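You operate a simulated robot arm through the tools that you are given. There is no shell and no other tool. Be economical: measure what you need, move in short steps, check, and stop when the job is done.

Carry out the task below with a simulated two-armed robot. There is one attempt and no reset: what you move stays moved.

TASK
Take the blue filter that says "Y2" from the top of the plain table and put it on the shelf of the green table. Then take the green clip and leave it on the grey ring. Then close the x9 lid. The order counts. Set down upright: blue filter.

Only the result counts: the job must be done as asked and must still hold three seconds after the hand-in. Knocking over, shifting, dropping, spilling or breaking anything else fails it. A push-on lid holds only when it is set on centred and level and pressed home; a screw cap is set on level and turned clockwise until tight.

THE ROBOT
Two 7-joint arms with fingered hands on one trunk, on a base that drives. Base frame: it is fixed to the floor where the robot stands at the start and does not move with it; the origin is under the middle of the robot, x ahead of it, y to its left, z up. Readings come in m, rad, newtons and seconds.
The left shoulder is at the start at [0.052, 0.173, 1.143], the right one opposite. With the tool pointing down near the work surface each hand reaches from about 0.1 to 0.78 m from the robot's upright axis, wherever it stands, measured 20 degrees to its own side. Places, roughly: X9 lid [5.9, -1.6, 1.3]; green clip (5x3x2 cm) [6.1, 6.1, 0.8]; grey ring [3.5, 5.5, 0.75]; shelf of the green table (34x24 cm) [3.54, 0.4, 0.3]. Payload 3.5 kg a hand.
The tool frame of a hand sits at the grasp point between the pads (the TCP): z along the fingers, y along the line on which they close. The tips reach 0.025 m beyond it. Largest opening 0.088 m; the body of the gripper starts 0.029 m behind the TCP. The gripper is a hand of 3 fingers: y runs from the thumb to the fingers, the wrist lies at [-0.013, -0.097, -0.162] in the tool frame.
Orientation is that of the tool frame in the base frame, as a unit quaternion [x, y, z, w]. With the fingers straight down and the wrist toward the robot, the tool's x, y and z point along [0, 1, 0], [1, 0, 0] and [0, 0, -1] of the base frame.

THE INTERFACE
- The arms move only by the tool step_arm. It takes "left_commands", "right_commands" or both (then of equal length, played together; a hand with none holds still); each is a list of rows, each a list of 6 numbers: the shift along the base's x, y, z in units of 200 mm (1.0 is 200 mm), then the turn, a rotation vector about the base's x, y, z in units of 120 degrees (1.0 is 120 degrees). In form: [[tx, ty, tz, rx, ry, rz], ...]. A call has 1 to 10 rows; each row is the pose to reach, as a shift and turn from the pose commanded when the call began. A call with a number of a shift or a turn outside -1 to 1 is refused whole. Rows are played at 5 a second. More than 0.05 m and 0.15 rad between two rows, and nothing of the call is played. Where a pose cannot be reached the arm comes as near as it can. A force on the tool above 40 N (or 10 N above the force at the start of the call, whichever is more), or a blocked arm, ends the call early, and 0.2 s more pass. In this call time passes only in rows, and 0.2 s behind the last. It gives the time, the measured TCP pose, the force on the tool (base axes), the opening and the grip force at its end, in the units of the frame above (readings bear some noise), with the torque about the TCP (base axes, N m) and any sound that the robot's microphone picked up, and new pictures: "show" is both (left out), scene, wrist or none (wrist: the cameras of the hands that moved).
- Cameras (640 x 400 px; columns grow to the right, rows downward): "scene" is now at [0.1518, -0.003, 1.3643]; the picture's right is [-0.01, -1.00, 0.00], its down [-0.66, 0.01, -0.75] and it looks along [0.75, -0.01, -0.66] (base axes); focal length 277 px, centre (320, 200). "left" rides on the left gripper at [-0.058, -0.085, -0.099] in its tool frame; the picture's right is [-0.67, -0.35, 0.66], its down [0.69, -0.63, 0.37] and it looks along [0.28, 0.69, 0.66] (tool axes); focal length 261 px, centre (320, 200). "right" rides on the right gripper at [0.058, -0.085, -0.1] in its tool frame; the picture's right is [-0.67, 0.35, -0.66], its down [-0.69, -0.63, 0.37] and it looks along [-0.28, 0.69, 0.66] (tool axes); focal length 261 px, centre (320, 200). There is no depth. A picture from a camera that has moved, and an enlarged one, comes with that camera's place and axes in the base frame and with its lens.
- slide_trunk(by): slides the trunk up (or, below 0, down) by that many m; the arms and the scene camera ride with it, the base frame stays. It gives what a move gives, with no picture.
- steer(legs): drives the robot by 1 to 6 legs, each [ahead, left, turn to the left] in m, m and rad, along the robot's own axes; the way and the turn of a leg run together, so that a leg with both is an arc; at most 1.5 m and 3.142 rad a leg. The arms and the cameras ride along, it lands a little off, and it stops where it bumps. It gives what a move gives, and a new picture of the scene camera.
- move_fingers(index, middle, thumb_bend, thumb_turn, hand): sets how far each is bent, from 0 (flat) to 1 (curled in); at 0.3 the hand is open as for a grip, at 0.7 the pads meet at the TCP. One left out holds its place. A second passes; each finger stops where it meets its share of the squeeze, and holds until it gets a number again. It is the only way to open and close the hand. It gives what a move gives, with no picture; readings hold the bend of each and the force on the fingers (four entries, about 0 where the hand has none), thumb and palm. thumb_turn goes from beside the hand (0) to across from the fingers (1), as for a grip.
- pan_tilt(pan, tilt): turns the head with the scene camera to pan (to the left, within 1.501 rad either way) and tilt (down, from -0.506 to 1.204), counted from straight ahead of the robot. It gives what a move gives, and a new picture of the scene camera.
- zoom(camera, box): a new picture of the part [left, top, right, bottom] of that camera's present view, enlarged. The clock stands still meanwhile.
- sign_off(): hands the job in; it is judged then, once.

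Go step by step. Nothing tells you exact positions but the pictures and the camera data: compare them with the known pose of the tool, close in by small moves and look again before you grip or let go. The budget is 165 turns and 260 pictures, counting those below and the enlarged ones. Unless the task says otherwise, let go and move clear before handing in, and close with one line.

The tools are called after "Emit:" as name(argument=value, ...) on one line, values as JSON. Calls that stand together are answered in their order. step_arm: Moves the arms, as the interface text tells. Its arguments: {"type":"object","properties":{"left_commands":{"type":"array","items":{"type":"array","items":{"type":"number"}}},"right_commands":{"type":"array","items":{"type":"array","items":{"type":"number"}}},"show":{"type":"string","enum":["both","scene","wrist","none"]}},"required":[]} The other tools are called the same way: slide_trunk (by) slides the trunk up or down; move_fingers (index, middle, thumb_bend, thumb_turn, hand) moves the fingers one by one; steer (legs) drives the base; pan_tilt (pan, tilt) turns the head that bears the scene camera; zoom (camera, box) takes an enlarged picture of a part of a camera's view; sign_off () hands the job in.

At the start:

```text
clock: 0.0
left_tcp_pos: [0.4882, 0.1919, 1.0829]
left_tool_rot: [0.707, 0.707, 0.0, 0.0]
left_force: [-0.2, -0.3, -0.2]
left_ft_torque: [0.02, 0.01, 0.02]
left_gripper_width: 0.0876
left_grip_force: 0.0
left_shape: jaw
left_bend: [0.3, 0.3, 0.3, 0.98]
left_finger forces: [0.0, 0.0, 0.1, 0.0, 0.0, 0.0]
right_tcp_pos: [0.4608, -0.168, 1.0162]
right_tool_rot: [0.707, 0.707, 0.0, 0.0]
right_force: [0.8, 0.4, 0.4]
right_ft_torque: [-0.02, 0.01, -0.01]
right_gripper_width: 0.0876
right_grip_force: 0.1
right_shape: jaw
right_bend: [0.3, 0.3, 0.3, 0.98]
right_finger forces: [0.0, 0.1, 0.0, 0.1, 0.0, 0.0]
trunk travel left (down, up): [-0.225, 0.23]
robot x, y, heading: [-0.0002, -0.0018, 0.002]
head pan, tilt: [-0.014, 0.578]
```

scene: 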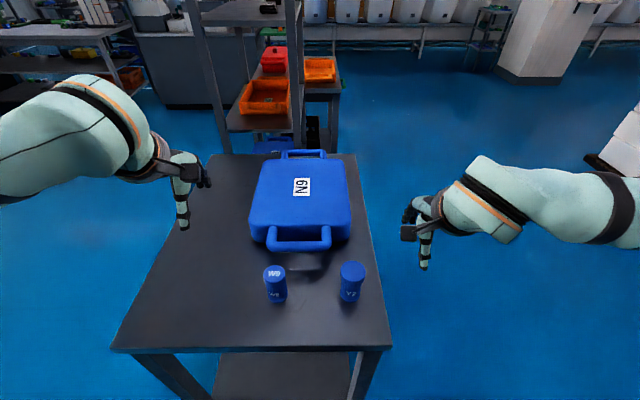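
right: 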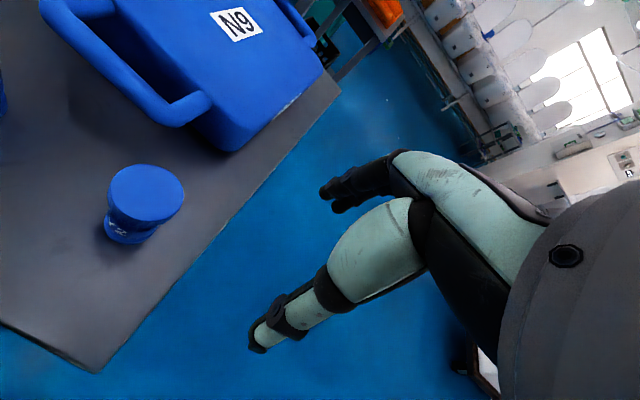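
left: 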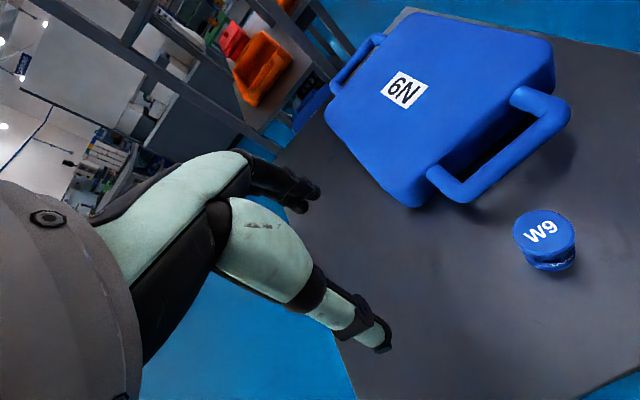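

I see a dark table ahead with a blue case and two small blue cylinders; the left one is marked W9 and the right one may be Y2. I'll zoom in to check.

Emit:
zoom(camera="scene", box=[240, 240, 400, 340])

Emit:
zoom(camera="right", box=[80, 140, 240, 260])

```text
4.00 times, centred on (320, 290) of scene
camera zoom: at [0.1518, -0.003, 1.3643], right [-0.01, -1.0, 0.0], down [-0.66, 0.01, -0.75], along [0.75, -0.01, -0.66], focal length 1109 px, centre (320, -160)
```

zoom: 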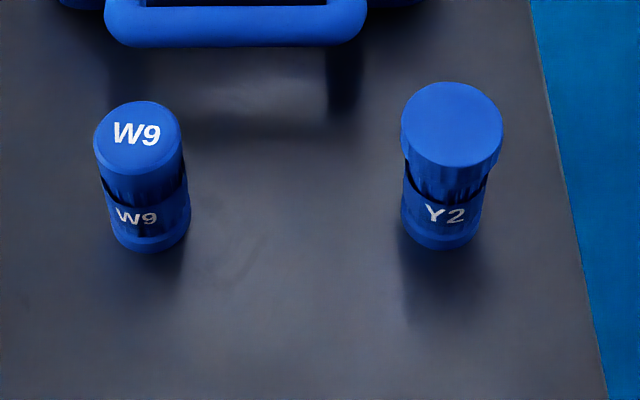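

```text
3.33 times, centred on (160, 200) of right
camera zoom: at [0.3765, -0.111, 1.1154], right [0.35, -0.67, 0.66], down [-0.63, -0.69, -0.37], along [0.69, -0.28, -0.66], focal length 869 px, centre (853, 200)
```

zoom: 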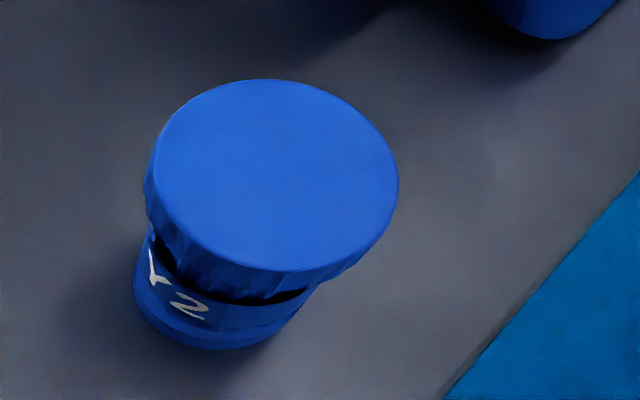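

Y2 is the right-hand cylinder, with its top at about (0.474, -0.073, 0.893) on a table at about z 0.80. Before I choose a grasp I'll look toward the green table.

Emit:
pan_tilt(pan=0.1, tilt=0.25)

Emit:
pan_tilt(pan=0.9, tilt=0.2)

Emit:
pan_tilt(pan=-0.5, tilt=0.2)

```text
clock: 0.8
left_tcp_pos: [0.4867, 0.1925, 1.0828]
left_tool_rot: [0.706, 0.708, 0.0, 0.0]
left_force: [0.0, -0.2, -1.1]
left_ft_torque: [0.03, 0.0, -0.02]
left_gripper_width: 0.0876
left_grip_force: 0.1
left_shape: jaw
left_bend: [0.3, 0.3, 0.3, 0.98]
left_finger forces: [0.1, 0.0, 0.1, 0.0, 0.0, 0.1]
right_tcp_pos: [0.4603, -0.1687, 1.016]
right_tool_rot: [0.707, 0.708, 0.0, 0.0]
right_force: [0.9, -0.5, 0.3]
right_ft_torque: [0.01, -0.01, 0.01]
right_gripper_width: 0.0876
right_grip_force: 0.0
right_shape: jaw
right_bend: [0.3, 0.3, 0.3, 0.98]
right_finger forces: [0.1, 0.0, 0.0, 0.1, 0.1, 0.0]
trunk travel left (down, up): [-0.225, 0.23]
robot x, y, heading: [0.0014, -0.0018, 0.003]
head pan, tilt: [0.099, 0.25]
camera scene: at [0.1598, 0.0074, 1.3936], right [0.1, -1.0, -0.01], down [-0.38, -0.02, -0.92], along [0.92, 0.1, -0.38], focal length 277 px, centre (320, 200)
```

scene: 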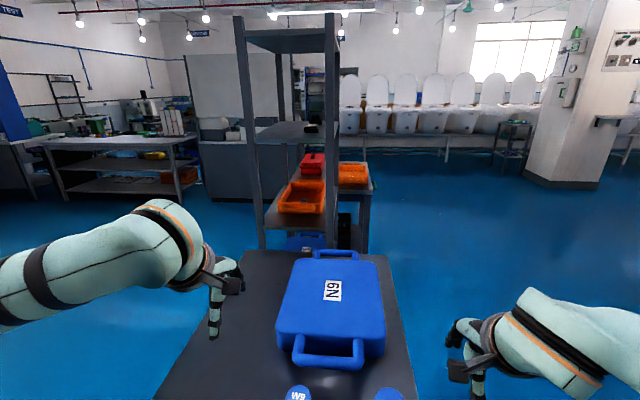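

```text
clock: 1.9
left_tcp_pos: [0.4874, 0.1937, 1.0847]
left_tool_rot: [0.707, 0.707, 0.001, 0.0]
left_force: [-0.8, -0.5, 0.6]
left_ft_torque: [0.0, -0.01, -0.02]
left_gripper_width: 0.0877
left_grip_force: 0.0
left_shape: jaw
left_bend: [0.3, 0.3, 0.3, 0.98]
left_finger forces: [0.0, 0.0, 0.0, 0.0, 0.1, 0.1]
right_tcp_pos: [0.461, -0.1682, 1.0167]
right_tool_rot: [0.707, 0.707, 0.0, 0.0]
right_force: [-0.9, 0.5, 0.1]
right_ft_torque: [-0.01, 0.01, -0.03]
right_gripper_width: 0.0876
right_grip_force: 0.0
right_shape: jaw
right_bend: [0.3, 0.3, 0.3, 0.98]
right_finger forces: [0.1, 0.0, 0.0, 0.1, 0.0, 0.0]
trunk travel left (down, up): [-0.225, 0.23]
robot x, y, heading: [-0.0011, 0.0008, -0.001]
head pan, tilt: [0.901, 0.201]
camera scene: at [0.1259, 0.0712, 1.403], right [0.78, -0.62, -0.11], down [-0.26, -0.16, -0.95], along [0.58, 0.77, -0.28], focal length 277 px, centre (320, 200)
```

scene: 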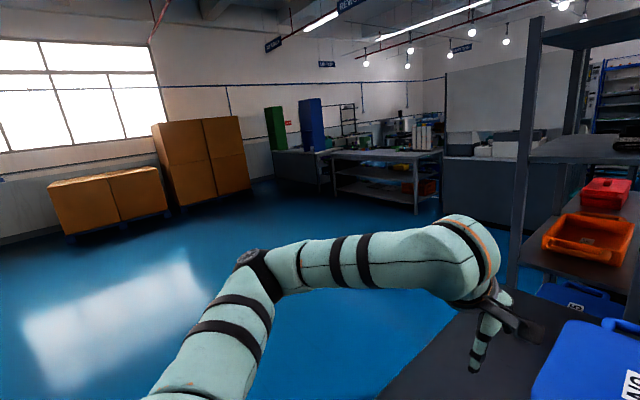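

```text
clock: 3.5
left_tcp_pos: [0.4875, 0.1937, 1.0841]
left_tool_rot: [0.706, 0.708, 0.001, -0.001]
left_force: [-0.2, 0.2, -0.8]
left_ft_torque: [0.01, -0.01, -0.04]
left_gripper_width: 0.0875
left_grip_force: 0.0
left_shape: jaw
left_bend: [0.3, 0.3, 0.3, 0.98]
left_finger forces: [0.0, 0.0, 0.0, 0.0, 0.0, 0.1]
right_tcp_pos: [0.4617, -0.1674, 1.0151]
right_tool_rot: [0.707, 0.707, 0.0, 0.0]
right_force: [0.3, 0.7, 0.7]
right_ft_torque: [-0.01, 0.0, -0.02]
right_gripper_width: 0.0875
right_grip_force: 0.0
right_shape: jaw
right_bend: [0.3, 0.3, 0.3, 0.98]
right_finger forces: [0.0, 0.1, 0.0, 0.0, 0.0, 0.0]
trunk travel left (down, up): [-0.225, 0.23]
robot x, y, heading: [0.0029, -0.0016, 0.001]
head pan, tilt: [-0.499, 0.201]
camera scene: at [0.1495, -0.0463, 1.3997], right [-0.47, -0.88, 0.07], down [-0.31, 0.1, -0.95], along [0.82, -0.47, -0.32], focal length 277 px, centre (320, 200)
```

scene: 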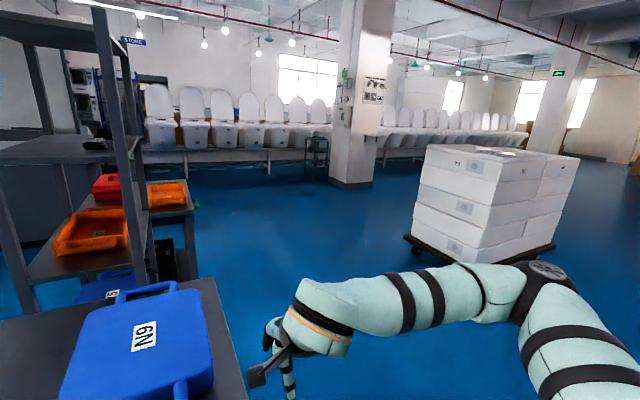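

The green table is hidden behind a rack, and its shelf is low, so I'll use a horizontal side grasp. I back off a little, then turn the right hand so its fingers point forward and the wrist sits to the right.

Emit:
steer(legs=[[-0.15, 0, 0]])

Emit:
step_arm(right_commands=[[0, 0, 0, -0.04, -0.04, 0.04], [0, 0, 0, -0.08, -0.08, 0.08], [0, 0, 0, -0.12, -0.12, 0.12], [0, 0, 0, -0.16, -0.16, 0.16], [0, 0, 0, -0.2, -0.2, 0.2], [0, 0, 0, -0.24, -0.24, 0.24], [0, 0, 0, -0.28, -0.28, 0.28], [0, 0, 0, -0.32, -0.32, 0.32], [0, 0, 0, -0.36, -0.36, 0.36], [0, 0, 0, -0.4, -0.4, 0.4]], show="none")

Emit:
pan_tilt(pan=0, tilt=0.58)

```text
clock: 4.8
left_tcp_pos: [0.3396, 0.1925, 1.083]
left_tool_rot: [0.708, 0.706, -0.001, 0.0]
left_force: [0.5, -0.4, -0.3]
left_ft_torque: [0.01, -0.03, 0.02]
left_gripper_width: 0.0876
left_grip_force: 0.1
left_shape: jaw
left_bend: [0.3, 0.3, 0.3, 0.98]
left_finger forces: [0.1, 0.0, 0.0, 0.0, 0.1, 0.1]
right_tcp_pos: [0.3122, -0.1694, 1.0161]
right_tool_rot: [0.708, 0.706, 0.0, 0.0]
right_force: [0.5, 0.0, -0.1]
right_ft_torque: [0.02, -0.01, 0.01]
right_gripper_width: 0.0873
right_grip_force: 0.0
right_shape: jaw
right_bend: [0.3, 0.3, 0.3, 0.98]
right_finger forces: [0.1, 0.1, 0.0, 0.0, 0.0, 0.0]
trunk travel left (down, up): [-0.225, 0.23]
robot x, y, heading: [-0.1535, 0.0041, -0.002]
head pan, tilt: [-0.499, 0.201]
camera scene: at [0.0007, -0.0465, 1.3994], right [-0.48, -0.88, 0.07], down [-0.31, 0.1, -0.95], along [0.82, -0.47, -0.32], focal length 277 px, centre (320, 200)
```

scene: 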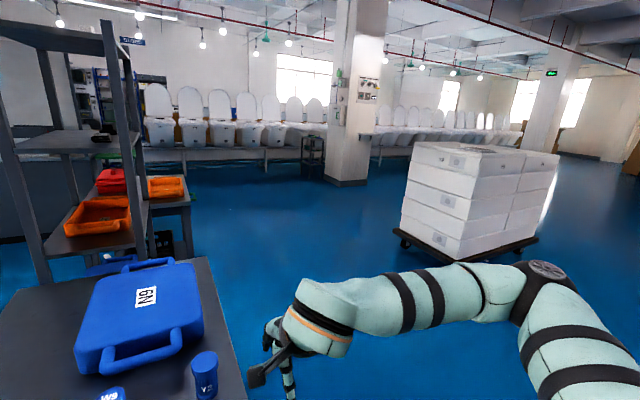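

```text
clock: 6.8
left_tcp_pos: [0.338, 0.1907, 1.0834]
left_tool_rot: [0.708, 0.707, 0.001, -0.001]
left_force: [-0.3, 0.3, 0.6]
left_ft_torque: [-0.01, -0.01, 0.02]
left_gripper_width: 0.0875
left_grip_force: 0.1
left_shape: jaw
left_bend: [0.3, 0.3, 0.3, 0.98]
left_finger forces: [0.0, 0.0, 0.0, 0.0, 0.1, 0.0]
right_tcp_pos: [0.2833, -0.1007, 1.0872]
right_tool_rot: [0.599, 0.715, 0.118, 0.341]
right_force: [0.2, 0.4, 0.8]
right_ft_torque: [-0.01, 0.01, -0.02]
right_gripper_width: 0.0879
right_grip_force: 0.1
right_shape: jaw
right_bend: [0.3, 0.3, 0.3, 0.98]
right_finger forces: [0.1, 0.0, 0.1, 0.0, 0.1, 0.1]
right hand out of reach, approached as far as the arm can: row 4, 5, 6, 7, 8, 9
trunk travel left (down, up): [-0.225, 0.23]
robot x, y, heading: [-0.1499, -0.0002, 0.0]
head pan, tilt: [-0.499, 0.201]
stopped in row 9 (right hand): the arm was blocked; the commanded pose is now the measured one
```

```text
clock: 7.7
left_tcp_pos: [0.3385, 0.1937, 1.084]
left_tool_rot: [0.707, 0.707, 0.0, 0.0]
left_force: [-0.3, -0.3, -0.2]
left_ft_torque: [-0.01, 0.02, 0.0]
left_gripper_width: 0.0877
left_grip_force: 0.0
left_shape: jaw
left_bend: [0.3, 0.3, 0.3, 0.98]
left_finger forces: [0.1, 0.1, 0.0, 0.0, 0.0, 0.0]
right_tcp_pos: [0.2821, -0.0975, 1.0864]
right_tool_rot: [0.598, 0.716, 0.115, 0.341]
right_force: [-0.1, 0.0, 0.2]
right_ft_torque: [0.01, -0.01, 0.01]
right_gripper_width: 0.0879
right_grip_force: 0.0
right_shape: jaw
right_bend: [0.3, 0.3, 0.3, 0.98]
right_finger forces: [0.0, 0.0, 0.0, 0.1, 0.0, 0.0]
trunk travel left (down, up): [-0.225, 0.23]
robot x, y, heading: [-0.1489, -0.0006, -0.005]
head pan, tilt: [0.0, 0.579]
camera scene: at [-0.004, -0.0516, 1.4002], right [-0.54, -0.84, 0.08], down [-0.3, 0.11, -0.95], along [0.79, -0.53, -0.31], focal length 277 px, centre (320, 200)
```

scene: 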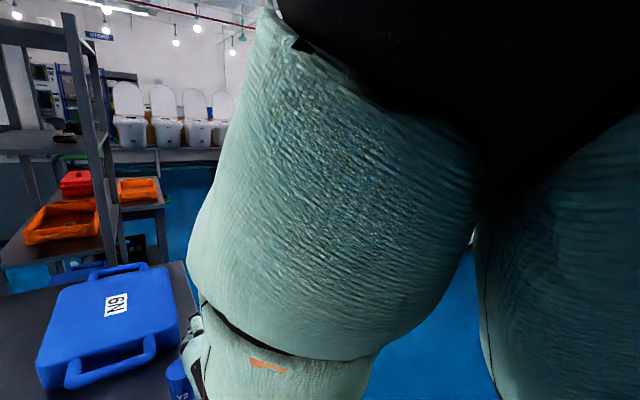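

The upper arm came up against the head in that orientation. I'll undo the turn and try the mirrored one, with the thumb on the left.

Emit:
step_arm(right_commands=[[0.03, -0.06, -0.06, 0.026, 0.052, -0.013], [0.06, -0.12, -0.12, 0.052, 0.105, -0.027], [0.09, -0.18, -0.18, 0.078, 0.157, -0.04], [0.12, -0.24, -0.24, 0.105, 0.21, -0.054], [0.15, -0.3, -0.3, 0.131, 0.262, -0.067], [0.17, -0.35, -0.35, 0.157, 0.315, -0.081]], show="none")

Emit:
pan_tilt(pan=-0.1, tilt=0.6)

```text
clock: 9.1
left_tcp_pos: [0.3378, 0.1927, 1.084]
left_tool_rot: [0.707, 0.707, 0.0, 0.0]
left_force: [-0.1, -0.4, -0.1]
left_ft_torque: [0.01, 0.01, 0.0]
left_gripper_width: 0.0877
left_grip_force: 0.0
left_shape: jaw
left_bend: [0.3, 0.3, 0.3, 0.98]
left_finger forces: [0.0, 0.0, 0.0, 0.1, 0.0, 0.0]
right_tcp_pos: [0.3167, -0.1685, 1.0174]
right_tool_rot: [0.707, 0.707, 0.002, 0.001]
right_force: [-0.3, 0.6, 0.8]
right_ft_torque: [0.0, 0.0, 0.0]
right_gripper_width: 0.088
right_grip_force: 0.2
right_shape: jaw
right_bend: [0.3, 0.3, 0.3, 0.98]
right_finger forces: [0.1, 0.0, 0.0, 0.1, 0.0, 0.0]
trunk travel left (down, up): [-0.225, 0.23]
robot x, y, heading: [-0.1483, 0.0004, -0.001]
head pan, tilt: [0.0, 0.579]
```

```text
clock: 9.8
left_tcp_pos: [0.3366, 0.1928, 1.0835]
left_tool_rot: [0.707, 0.707, 0.0, 0.0]
left_force: [0.7, -0.3, -0.6]
left_ft_torque: [-0.02, -0.01, 0.01]
left_gripper_width: 0.0876
left_grip_force: 0.1
left_shape: jaw
left_bend: [0.3, 0.3, 0.3, 0.98]
left_finger forces: [0.1, 0.0, 0.1, 0.0, 0.0, 0.0]
right_tcp_pos: [0.3169, -0.1672, 1.0173]
right_tool_rot: [0.707, 0.707, 0.002, 0.003]
right_force: [0.2, -0.9, -0.8]
right_ft_torque: [0.03, 0.01, 0.01]
right_gripper_width: 0.0879
right_grip_force: 0.0
right_shape: jaw
right_bend: [0.3, 0.3, 0.3, 0.98]
right_finger forces: [0.1, 0.0, 0.1, 0.1, 0.1, 0.1]
trunk travel left (down, up): [-0.225, 0.23]
robot x, y, heading: [-0.1499, -0.0005, -0.003]
head pan, tilt: [-0.099, 0.6]
camera scene: at [0.0002, -0.0103, 1.3625], right [-0.1, -0.99, 0.01], down [-0.67, 0.06, -0.74], along [0.73, -0.08, -0.67], focal length 277 px, centre (320, 200)
```

scene: 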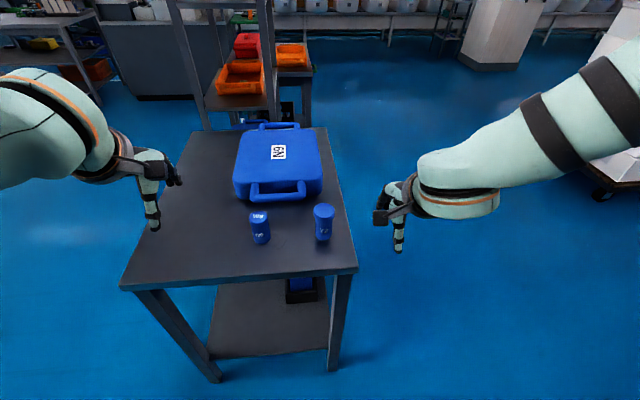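

The hand is L-shaped, so a forearm-level pose with the fingers down can also reach under a table top. I'll go back to a top-down grasp, with the palm just above the cap, and hover over the filter first.

Emit:
step_arm(right_commands=[[0.2, 0.12, 0, 0, 0, 0], [0.4, 0.24, 0, 0, 0, 0], [0.6, 0.36, 0, 0, 0, 0], [0.785, 0.475, -0.05, 0, 0, 0]])

```text
clock: 10.8
left_tcp_pos: [0.3394, 0.1929, 1.083]
left_tool_rot: [0.707, 0.707, -0.001, 0.0]
left_force: [0.2, 0.1, -0.1]
left_ft_torque: [-0.01, 0.04, -0.01]
left_gripper_width: 0.0875
left_grip_force: 0.0
left_shape: jaw
left_bend: [0.3, 0.3, 0.3, 0.98]
left_finger forces: [0.0, 0.1, 0.0, 0.0, 0.0, 0.0]
right_tcp_pos: [0.476, -0.0736, 1.0064]
right_tool_rot: [0.707, 0.707, 0.002, 0.002]
right_force: [0.3, -0.2, -0.6]
right_ft_torque: [-0.01, 0.03, 0.01]
right_gripper_width: 0.0881
right_grip_force: 0.1
right_shape: jaw
right_bend: [0.3, 0.3, 0.3, 0.98]
right_finger forces: [0.0, 0.0, 0.0, 0.0, 0.0, 0.1]
trunk travel left (down, up): [-0.225, 0.23]
robot x, y, heading: [-0.1503, 0.001, -0.003]
head pan, tilt: [-0.099, 0.6]
camera scene: at [0.0024, -0.0095, 1.3621], right [-0.1, -0.99, 0.01], down [-0.67, 0.06, -0.74], along [0.73, -0.08, -0.68], focal length 277 px, centre (320, 200)
camera right: at [0.3907, -0.0153, 1.1054], right [0.35, -0.67, 0.66], down [-0.63, -0.69, -0.37], along [0.7, -0.29, -0.66], focal length 261 px, centre (320, 200)
```

scene: 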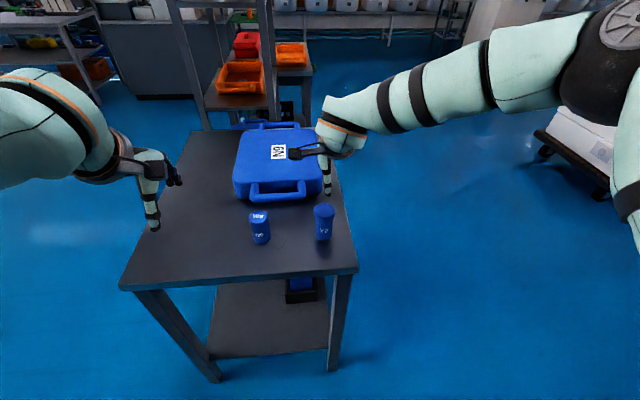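
right: 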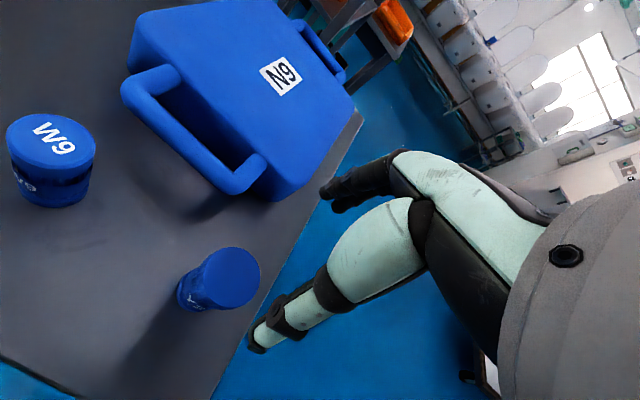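

Both views agree that the filter axis is at (0.474, -0.072). I'll descend straight down to TCP z of about 0.87.

Emit:
step_arm(right_commands=[[-0.01, 0.008, -0.2, 0, 0, 0], [-0.01, 0.008, -0.4, 0, 0, 0], [-0.01, 0.008, -0.55, 0, 0, 0], [-0.01, 0.008, -0.62, 0, 0, 0], [-0.01, 0.008, -0.68, 0, 0, 0]])

```text
clock: 12.0
left_tcp_pos: [0.3376, 0.1919, 1.0832]
left_tool_rot: [0.707, 0.707, 0.001, 0.0]
left_force: [0.5, -0.1, 0.5]
left_ft_torque: [0.02, 0.03, -0.01]
left_gripper_width: 0.0875
left_grip_force: 0.0
left_shape: jaw
left_bend: [0.3, 0.3, 0.3, 0.98]
left_finger forces: [0.1, 0.0, 0.1, 0.1, 0.0, 0.1]
right_tcp_pos: [0.4727, -0.0704, 0.8733]
right_tool_rot: [0.707, 0.707, 0.002, 0.003]
right_force: [1.9, 0.4, 2.1]
right_ft_torque: [0.03, -0.06, -0.02]
right_gripper_width: 0.088
right_grip_force: 0.1
right_shape: jaw
right_bend: [0.3, 0.3, 0.3, 0.98]
right_finger forces: [1.8, 0.0, 0.0, 0.0, 0.0, 0.0]
trunk travel left (down, up): [-0.225, 0.23]
robot x, y, heading: [-0.1477, 0.0018, -0.007]
head pan, tilt: [-0.099, 0.6]
camera scene: at [0.0004, -0.0101, 1.3625], right [-0.1, -0.99, 0.01], down [-0.67, 0.06, -0.74], along [0.73, -0.08, -0.67], focal length 277 px, centre (320, 200)
camera right: at [0.3861, -0.0134, 0.9715], right [0.34, -0.67, 0.66], down [-0.63, -0.69, -0.37], along [0.7, -0.29, -0.66], focal length 261 px, centre (320, 200)
```

scene: 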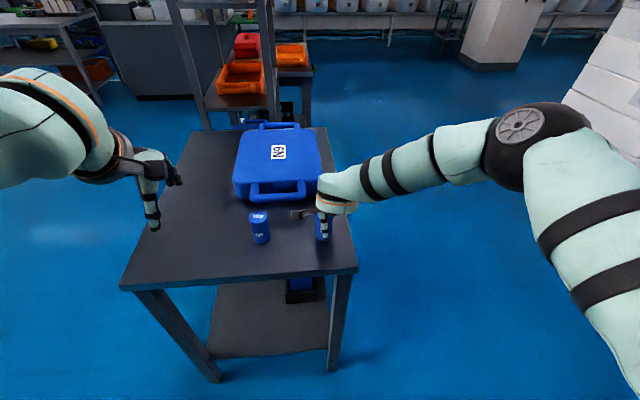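
right: 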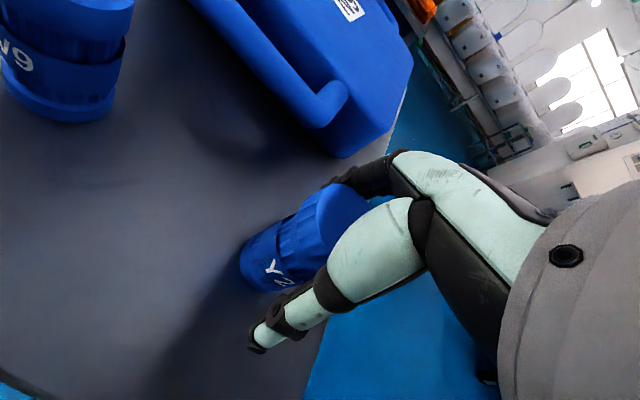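

The index finger reads 1.8 N, so something touches. I'll zoom in before I close.

Emit:
zoom(camera="right", box=[220, 130, 420, 370])

Emit:
zoom(camera="scene", box=[230, 160, 390, 260])

```text
1.67 times, centred on (320, 250) of right
camera zoom: at [0.3861, -0.0134, 0.9715], right [0.34, -0.67, 0.66], down [-0.63, -0.69, -0.37], along [0.7, -0.29, -0.66], focal length 434 px, centre (320, 117)
```

zoom: 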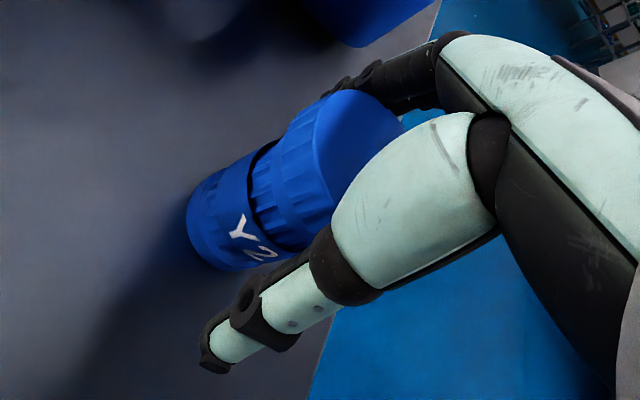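

```text
4.00 times, centred on (310, 210) of scene
camera zoom: at [0.0004, -0.0101, 1.3625], right [-0.1, -0.99, 0.01], down [-0.67, 0.06, -0.74], along [0.73, -0.08, -0.67], focal length 1109 px, centre (360, 160)
```

zoom: 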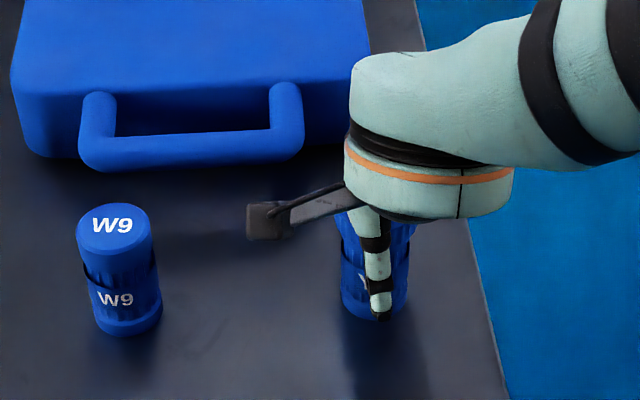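

The filter sits between the thumb and the fingers, centred well. I'll close the hand.

Emit:
move_fingers(hand="right", index=0.7, middle=0.7, thumb_bend=0.7)

Emit:
step_arm(right_commands=[[0, 0, 0.05, 0, 0, 0], [0, 0, 0.15, 0, 0, 0], [0, 0, 0.3, 0, 0, 0], [0, 0, 0.5, 0, 0, 0], [0, 0, 0.7, 0, 0, 0]])

```text
clock: 13.0
left_tcp_pos: [0.337, 0.1926, 1.0839]
left_tool_rot: [0.707, 0.707, -0.001, -0.001]
left_force: [-0.1, -0.4, 0.5]
left_ft_torque: [0.04, 0.02, -0.04]
left_gripper_width: 0.0879
left_grip_force: 0.1
left_shape: jaw
left_bend: [0.3, 0.3, 0.3, 0.98]
left_finger forces: [0.1, 0.0, 0.0, 0.0, 0.0, 0.0]
right_tcp_pos: [0.4709, -0.0711, 0.8716]
right_tool_rot: [0.707, 0.707, 0.002, 0.003]
right_force: [0.3, 0.6, 0.5]
right_ft_torque: [-0.02, -0.02, 0.0]
right_gripper_width: 0.0346
right_grip_force: 23.1
right_shape: fingers
right_bend: [0.54, 0.59, 0.57, 0.96]
right_finger forces: [14.5, 8.7, 0.0, 0.0, 22.9, 0.0]
trunk travel left (down, up): [-0.225, 0.23]
robot x, y, heading: [-0.1518, 0.0008, -0.002]
head pan, tilt: [-0.099, 0.6]
heard: snap
```

```text
clock: 14.2
left_tcp_pos: [0.3384, 0.1939, 1.0835]
left_tool_rot: [0.707, 0.707, -0.001, 0.0]
left_force: [0.0, -0.3, 0.5]
left_ft_torque: [0.02, -0.02, -0.02]
left_gripper_width: 0.0877
left_grip_force: 0.0
left_shape: jaw
left_bend: [0.3, 0.3, 0.3, 0.98]
left_finger forces: [0.0, 0.0, 0.0, 0.0, 0.0, 0.1]
right_tcp_pos: [0.4717, -0.0695, 1.0128]
right_tool_rot: [0.707, 0.707, 0.003, 0.003]
right_force: [-0.6, -0.7, -1.6]
right_ft_torque: [-0.02, 0.0, 0.03]
right_gripper_width: 0.0343
right_grip_force: 22.3
right_shape: fingers
right_bend: [0.55, 0.6, 0.57, 0.96]
right_finger forces: [14.0, 8.2, 0.0, 0.1, 22.2, 0.0]
trunk travel left (down, up): [-0.225, 0.23]
robot x, y, heading: [-0.1498, 0.0007, 0.002]
head pan, tilt: [-0.099, 0.6]
camera scene: at [-0.0004, -0.0103, 1.3626], right [-0.1, -0.99, 0.01], down [-0.67, 0.06, -0.74], along [0.73, -0.08, -0.67], focal length 277 px, centre (320, 200)
camera right: at [0.3861, -0.0132, 1.1103], right [0.34, -0.67, 0.66], down [-0.63, -0.69, -0.37], along [0.7, -0.28, -0.66], focal length 261 px, centre (320, 200)
```

scene: 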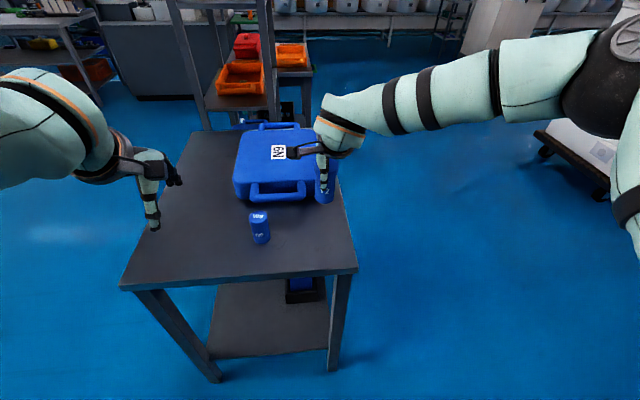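
right: 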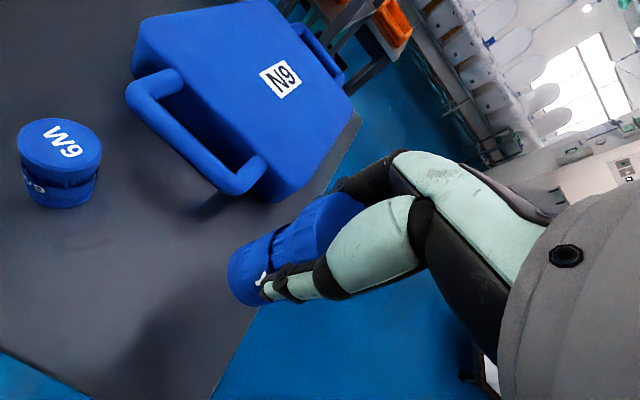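

The filter is lifted, but I heard a snap. I'll check that it is intact and how it hangs.

Emit:
zoom(camera="right", box=[200, 150, 400, 330])

Emit:
zoom(camera="scene", box=[230, 120, 390, 260])

```text
2.22 times, centred on (300, 240) of right
camera zoom: at [0.3861, -0.0132, 1.1103], right [0.34, -0.67, 0.66], down [-0.63, -0.69, -0.37], along [0.7, -0.28, -0.66], focal length 579 px, centre (364, 111)
```

zoom: 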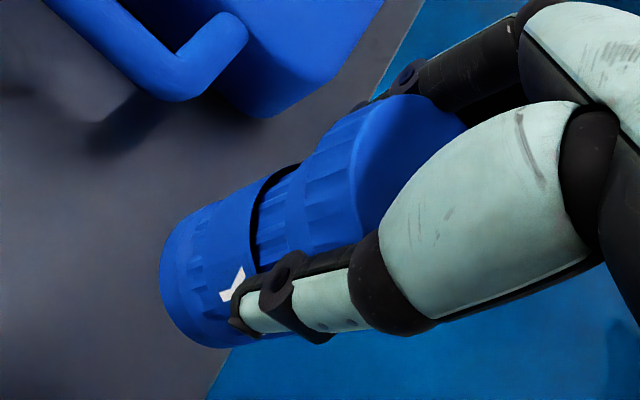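

```text
2.86 times, centred on (310, 190) of scene
camera zoom: at [-0.0004, -0.0103, 1.3626], right [-0.1, -0.99, 0.01], down [-0.67, 0.06, -0.74], along [0.73, -0.08, -0.67], focal length 792 px, centre (349, 229)
```

zoom: 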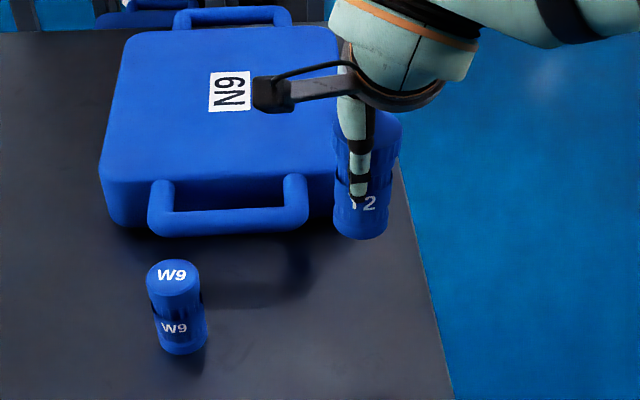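

The filter is intact and gripped upright. Next I drive around the right side of the plain table and the rack toward the green table.

Emit:
steer(legs=[[-0.2, 0, 0], [0, -1.1, 0], [1.5, 0, 0]])

Emit:
pan_tilt(pan=0.6, tilt=0.3)

```text
clock: 28.0
left_tcp_pos: [1.6207, -0.944, 1.0838]
left_tool_rot: [0.715, 0.699, 0.0, 0.0]
left_force: [0.6, -0.3, 0.1]
left_ft_torque: [0.01, 0.0, -0.04]
left_gripper_width: 0.0876
left_grip_force: 0.0
left_shape: jaw
left_bend: [0.3, 0.3, 0.3, 0.98]
left_finger forces: [0.0, 0.1, 0.0, 0.1, 0.1, 0.1]
right_tcp_pos: [1.7479, -1.21, 1.0123]
right_tool_rot: [0.715, 0.699, 0.002, 0.003]
right_force: [0.0, -1.3, -0.8]
right_ft_torque: [0.01, 0.0, 0.03]
right_gripper_width: 0.0342
right_grip_force: 21.9
right_shape: fingers
right_bend: [0.55, 0.6, 0.57, 0.96]
right_finger forces: [14.0, 8.3, 0.0, 0.1, 22.0, 0.1]
trunk travel left (down, up): [-0.225, 0.23]
robot x, y, heading: [1.129, -1.126, -0.023]
head pan, tilt: [-0.099, 0.6]
camera scene: at [1.2775, -1.1392, 1.3625], right [-0.12, -0.99, 0.01], down [-0.67, 0.07, -0.74], along [0.73, -0.1, -0.67], focal length 277 px, centre (320, 200)
```

scene: 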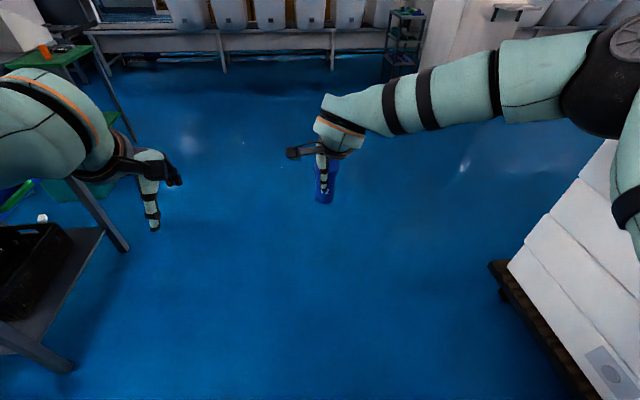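

```text
clock: 29.1
left_tcp_pos: [1.6186, -0.9441, 1.0841]
left_tool_rot: [0.715, 0.699, 0.0, -0.001]
left_force: [-0.5, -0.6, 0.3]
left_ft_torque: [-0.01, -0.03, 0.0]
left_gripper_width: 0.0877
left_grip_force: 0.1
left_shape: jaw
left_bend: [0.3, 0.3, 0.3, 0.98]
left_finger forces: [0.1, 0.1, 0.0, 0.1, 0.0, 0.0]
right_tcp_pos: [1.748, -1.2088, 1.011]
right_tool_rot: [0.716, 0.698, 0.002, 0.002]
right_force: [-0.3, -0.5, -1.3]
right_ft_torque: [-0.03, 0.01, -0.02]
right_gripper_width: 0.0346
right_grip_force: 21.6
right_shape: fingers
right_bend: [0.55, 0.6, 0.57, 0.96]
right_finger forces: [14.1, 8.3, 0.0, 0.0, 22.1, 0.0]
trunk travel left (down, up): [-0.225, 0.23]
robot x, y, heading: [1.124, -1.1251, -0.025]
head pan, tilt: [0.6, 0.3]
camera scene: at [1.2723, -1.0776, 1.3911], right [0.54, -0.84, -0.08], down [-0.38, -0.16, -0.91], along [0.75, 0.52, -0.4], focal length 277 px, centre (320, 200)
```

scene: 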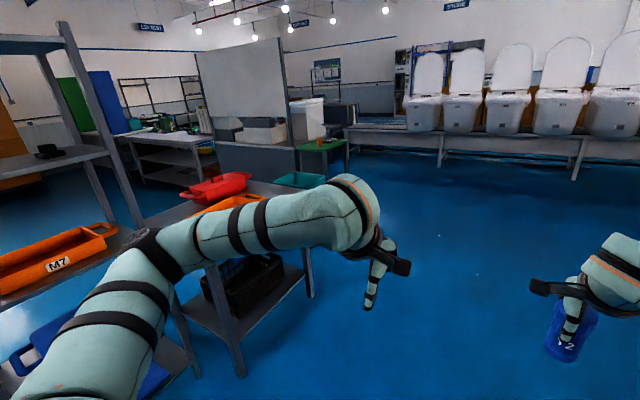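

The green-topped table is visible past the dark table. I'll drive further forward and look at it.

Emit:
steer(legs=[[1.3, 0, 0.02]])

Emit:
pan_tilt(pan=0.9, tilt=0.4)

```text
clock: 35.6
left_tcp_pos: [2.9263, -0.957, 1.0827]
left_tool_rot: [0.709, 0.705, 0.0, 0.001]
left_force: [0.9, 0.2, 0.2]
left_ft_torque: [-0.02, 0.01, 0.02]
left_gripper_width: 0.0874
left_grip_force: 0.2
left_shape: jaw
left_bend: [0.3, 0.3, 0.3, 0.98]
left_finger forces: [0.0, 0.0, 0.0, 0.1, 0.1, 0.0]
right_tcp_pos: [3.0593, -1.2196, 1.0116]
right_tool_rot: [0.709, 0.705, 0.002, 0.002]
right_force: [-0.2, -0.3, -1.0]
right_ft_torque: [0.01, -0.02, -0.02]
right_gripper_width: 0.0344
right_grip_force: 22.6
right_shape: fingers
right_bend: [0.55, 0.6, 0.57, 0.96]
right_finger forces: [14.0, 8.2, 0.1, 0.1, 22.1, 0.0]
trunk travel left (down, up): [-0.225, 0.23]
robot x, y, heading: [2.4372, -1.1454, -0.007]
head pan, tilt: [0.6, 0.3]
camera scene: at [2.5807, -1.0958, 1.3912], right [0.55, -0.83, -0.08], down [-0.38, -0.16, -0.91], along [0.74, 0.53, -0.4], focal length 277 px, centre (320, 200)
```

scene: 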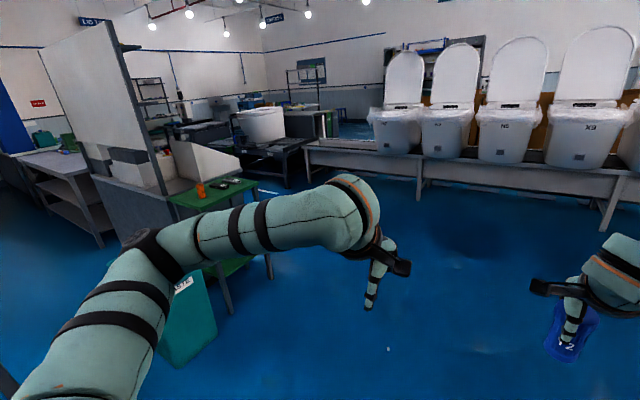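

```text
clock: 36.4
left_tcp_pos: [2.9261, -0.9566, 1.0834]
left_tool_rot: [0.709, 0.705, 0.0, 0.0]
left_force: [0.0, 0.0, -0.8]
left_ft_torque: [-0.03, -0.02, -0.02]
left_gripper_width: 0.0877
left_grip_force: 0.2
left_shape: jaw
left_bend: [0.3, 0.3, 0.3, 0.98]
left_finger forces: [0.1, 0.1, 0.0, 0.1, 0.1, 0.0]
right_tcp_pos: [3.0585, -1.2207, 1.0125]
right_tool_rot: [0.709, 0.705, 0.002, 0.002]
right_force: [0.6, -0.2, -0.8]
right_ft_torque: [-0.01, 0.05, -0.02]
right_gripper_width: 0.0345
right_grip_force: 21.7
right_shape: fingers
right_bend: [0.55, 0.6, 0.57, 0.96]
right_finger forces: [14.0, 8.3, 0.0, 0.0, 22.1, 0.0]
trunk travel left (down, up): [-0.225, 0.23]
robot x, y, heading: [2.4411, -1.1489, -0.005]
head pan, tilt: [0.901, 0.4]
camera scene: at [2.5606, -1.0759, 1.3847], right [0.77, -0.63, -0.11], down [-0.37, -0.3, -0.88], along [0.52, 0.72, -0.47], focal length 277 px, centre (320, 200)
```

scene: 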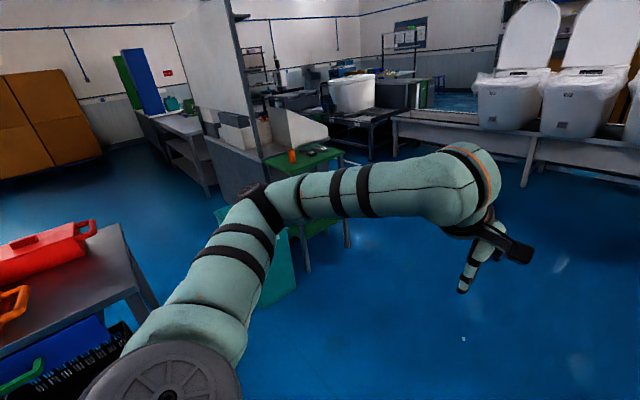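

The arm blocks the view. I'll move opposite the green table and turn to face it.

Emit:
steer(legs=[[1.1, 0, 0], [0, 0, 1.576]])

Emit:
pan_tilt(pan=0.0, tilt=0.5)

```text
clock: 45.8
left_tcp_pos: [3.3247, -0.6664, 1.0831]
left_tool_rot: [-0.005, 1.0, 0.0, 0.0]
left_force: [0.0, 0.1, -0.2]
left_ft_torque: [-0.03, -0.01, -0.01]
left_gripper_width: 0.0877
left_grip_force: 0.1
left_shape: jaw
left_bend: [0.3, 0.3, 0.3, 0.98]
left_finger forces: [0.0, 0.1, 0.0, 0.0, 0.0, 0.1]
right_tcp_pos: [3.5858, -0.5293, 1.0117]
right_tool_rot: [-0.004, 1.0, 0.003, 0.0]
right_force: [-0.4, 0.6, -1.3]
right_ft_torque: [0.01, -0.02, -0.03]
right_gripper_width: 0.0339
right_grip_force: 21.1
right_shape: fingers
right_bend: [0.55, 0.6, 0.57, 0.96]
right_finger forces: [13.4, 8.2, 0.0, 0.0, 21.1, 0.0]
trunk travel left (down, up): [-0.225, 0.23]
robot x, y, heading: [3.5218, -1.1514, 1.579]
head pan, tilt: [0.901, 0.4]
camera scene: at [3.4461, -1.0305, 1.3847], right [0.62, 0.78, -0.11], down [0.31, -0.37, -0.88], along [-0.73, 0.51, -0.47], focal length 277 px, centre (320, 200)
```

scene: 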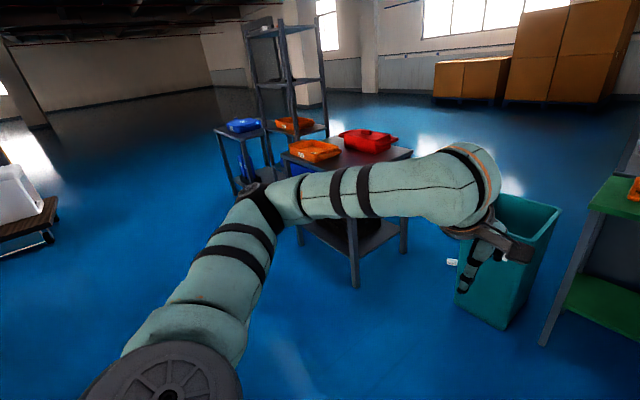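

```text
clock: 47.0
left_tcp_pos: [3.3234, -0.6657, 1.0832]
left_tool_rot: [-0.005, 1.0, 0.0, 0.0]
left_force: [0.8, -0.8, -0.5]
left_ft_torque: [0.0, 0.01, 0.03]
left_gripper_width: 0.0877
left_grip_force: 0.1
left_shape: jaw
left_bend: [0.3, 0.3, 0.3, 0.98]
left_finger forces: [0.0, 0.0, 0.0, 0.0, 0.1, 0.0]
right_tcp_pos: [3.5875, -0.5299, 1.011]
right_tool_rot: [-0.004, 1.0, 0.002, 0.0]
right_force: [-0.1, 0.1, 0.2]
right_ft_torque: [0.01, -0.03, -0.03]
right_gripper_width: 0.0339
right_grip_force: 21.4
right_shape: fingers
right_bend: [0.55, 0.6, 0.57, 0.96]
right_finger forces: [13.4, 8.1, 0.0, 0.0, 21.1, 0.0]
trunk travel left (down, up): [-0.225, 0.23]
robot x, y, heading: [3.5212, -1.1504, 1.577]
head pan, tilt: [0.0, 0.499]
camera scene: at [3.5183, -0.9981, 1.371], right [1.0, 0.01, 0.0], down [0.01, -0.6, -0.8], along [-0.01, 0.8, -0.6], focal length 277 px, centre (320, 200)
```

scene: 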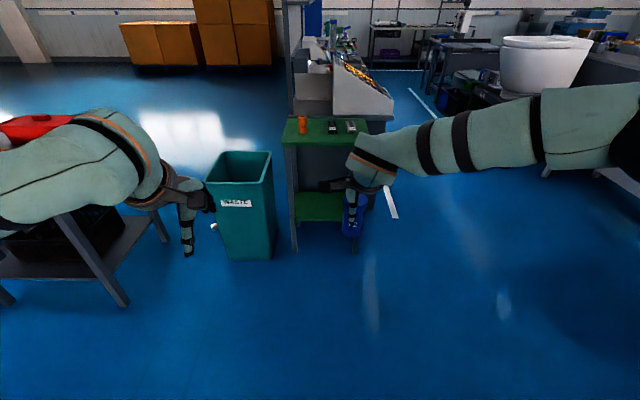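

The green table is straight ahead with its low green shelf in view. I'll zoom in on it.

Emit:
zoom(camera="scene", box=[240, 80, 440, 270])

```text
2.11 times, centred on (340, 175) of scene
camera zoom: at [3.5183, -0.9981, 1.371], right [1.0, 0.01, 0.0], down [0.01, -0.6, -0.8], along [-0.01, 0.8, -0.6], focal length 584 px, centre (278, 253)
```

zoom: 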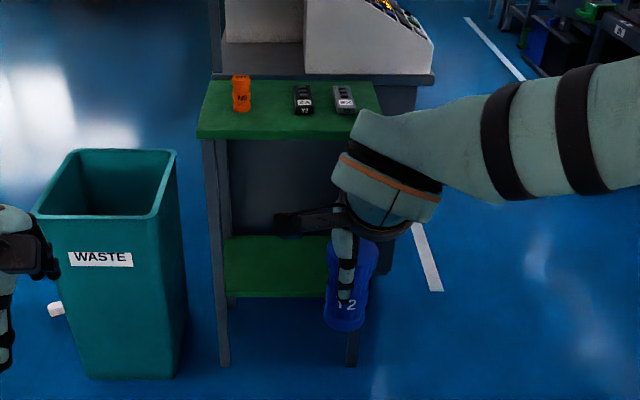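

The shelf front is near y = 0.27, z = 0.29, and the table legs are at x of about 3.335 and 3.735. I'll lower the trunk and arm here in free space to see how the arm folds before I go in.

Emit:
slide_trunk(by=-0.22)

Emit:
step_arm(right_commands=[[0, 0, -0.2, 0, 0, 0], [0, 0, -0.4, 0, 0, 0], [0, 0, -0.6, 0, 0, 0], [0, 0, -0.8, 0, 0, 0], [0, 0, -1, 0, 0, 0]], show="none")

Emit:
step_arm(right_commands=[[0, 0, -0.2, 0, 0, 0], [0, 0, -0.4, 0, 0, 0], [0, 0, -0.6, 0, 0, 0], [0, 0, -0.8, 0, 0, 0], [0, 0, -0.95, 0, 0, 0]])

```text
clock: 49.4
left_tcp_pos: [3.3249, -0.6661, 0.8638]
left_tool_rot: [-0.004, 1.0, 0.0, 0.0]
left_force: [0.3, 0.1, 0.0]
left_ft_torque: [0.02, 0.0, 0.01]
left_gripper_width: 0.0879
left_grip_force: 0.1
left_shape: jaw
left_bend: [0.3, 0.3, 0.3, 0.98]
left_finger forces: [0.0, 0.0, 0.1, 0.0, 0.0, 0.1]
right_tcp_pos: [3.5862, -0.5295, 0.7932]
right_tool_rot: [-0.004, 1.0, 0.004, -0.001]
right_force: [-0.4, 0.4, -0.9]
right_ft_torque: [0.01, 0.03, 0.0]
right_gripper_width: 0.0339
right_grip_force: 21.0
right_shape: fingers
right_bend: [0.55, 0.6, 0.57, 0.96]
right_finger forces: [13.5, 8.0, 0.0, 0.0, 21.0, 0.1]
trunk travel left (down, up): [-0.005, 0.45]
robot x, y, heading: [3.5209, -1.1566, 1.577]
head pan, tilt: [0.0, 0.499]
```

```text
clock: 50.6
left_tcp_pos: [3.3245, -0.6656, 0.8623]
left_tool_rot: [-0.004, 1.0, -0.001, 0.001]
left_force: [-0.6, 0.0, 0.3]
left_ft_torque: [-0.03, 0.01, 0.02]
left_gripper_width: 0.0877
left_grip_force: 0.0
left_shape: jaw
left_bend: [0.3, 0.3, 0.3, 0.98]
left_finger forces: [0.1, 0.0, 0.1, 0.1, 0.0, 0.0]
right_tcp_pos: [3.5827, -0.5305, 0.59]
right_tool_rot: [-0.005, 1.0, 0.003, 0.0]
right_force: [0.2, -0.1, -0.7]
right_ft_torque: [0.01, -0.01, 0.0]
right_gripper_width: 0.0334
right_grip_force: 20.5
right_shape: fingers
right_bend: [0.56, 0.6, 0.57, 0.96]
right_finger forces: [12.9, 8.1, 0.0, 0.0, 20.1, 0.0]
trunk travel left (down, up): [-0.005, 0.45]
robot x, y, heading: [3.5199, -1.1533, 1.576]
head pan, tilt: [0.0, 0.499]
```

```text
clock: 51.8
left_tcp_pos: [3.3243, -0.6656, 0.8634]
left_tool_rot: [-0.003, 1.0, -0.001, 0.0]
left_force: [-0.1, 0.2, 0.2]
left_ft_torque: [0.0, -0.01, 0.02]
left_gripper_width: 0.0876
left_grip_force: 0.0
left_shape: jaw
left_bend: [0.3, 0.3, 0.3, 0.98]
left_finger forces: [0.0, 0.0, 0.0, 0.0, 0.0, 0.0]
right_tcp_pos: [3.5855, -0.529, 0.4002]
right_tool_rot: [-0.004, 1.0, 0.002, 0.0]
right_force: [-0.2, 0.3, -1.5]
right_ft_torque: [0.02, 0.03, -0.03]
right_gripper_width: 0.0331
right_grip_force: 20.4
right_shape: fingers
right_bend: [0.56, 0.6, 0.57, 0.96]
right_finger forces: [12.7, 7.9, 0.0, 0.0, 19.8, 0.0]
trunk travel left (down, up): [-0.005, 0.45]
robot x, y, heading: [3.5218, -1.1556, 1.578]
head pan, tilt: [0.0, 0.499]
camera scene: at [3.517, -0.8154, 1.0427], right [1.0, 0.01, 0.0], down [0.01, -0.86, -0.52], along [0.0, 0.52, -0.86], focal length 277 px, centre (320, 200)
camera right: at [3.5284, -0.6158, 0.4996], right [0.67, 0.35, 0.66], down [0.69, -0.62, -0.37], along [0.28, 0.7, -0.66], focal length 261 px, centre (320, 200)
```

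scene: 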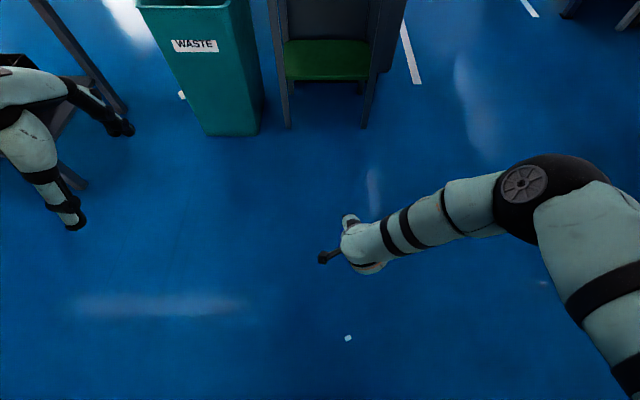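
right: 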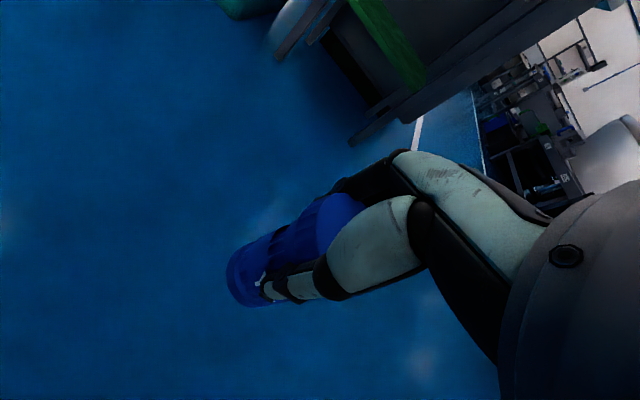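

At this reach the elbow sits beside the hand and would hit the table leg. I'll extend the hand further forward to see whether the forearm points more forward.

Emit:
step_arm(right_commands=[[0, 0.2, 0, 0, 0, 0], [0, 0.4, 0, 0, 0, 0], [0, 0.55, 0, 0, 0, 0], [0, 0.7, 0, 0, 0, 0]], show="scene")

```text
clock: 52.8
left_tcp_pos: [3.3243, -0.6663, 0.8629]
left_tool_rot: [-0.004, 1.0, 0.0, 0.0]
left_force: [1.1, 0.0, -0.6]
left_ft_torque: [-0.01, -0.03, 0.0]
left_gripper_width: 0.0876
left_grip_force: 0.0
left_shape: jaw
left_bend: [0.3, 0.3, 0.3, 0.98]
left_finger forces: [0.0, 0.1, 0.0, 0.0, 0.0, 0.0]
right_tcp_pos: [3.5847, -0.4013, 0.4]
right_tool_rot: [-0.005, 1.0, 0.002, -0.001]
right_force: [-0.3, -0.9, -1.4]
right_ft_torque: [-0.01, 0.0, -0.01]
right_gripper_width: 0.0331
right_grip_force: 19.7
right_shape: fingers
right_bend: [0.56, 0.61, 0.57, 0.96]
right_finger forces: [12.5, 7.8, 0.0, 0.0, 19.6, 0.0]
right hand out of reach, approached as far as the arm can: row 4
trunk travel left (down, up): [-0.005, 0.45]
robot x, y, heading: [3.5194, -1.1535, 1.578]
head pan, tilt: [0.0, 0.499]
camera scene: at [3.517, -0.8156, 1.0428], right [1.0, 0.01, 0.0], down [0.01, -0.86, -0.52], along [0.0, 0.52, -0.86], focal length 277 px, centre (320, 200)
```

scene: 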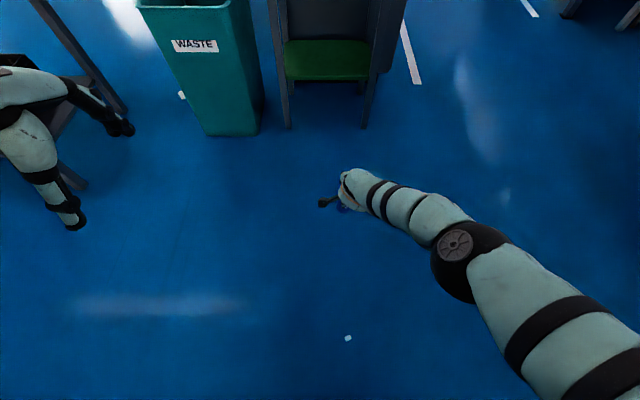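

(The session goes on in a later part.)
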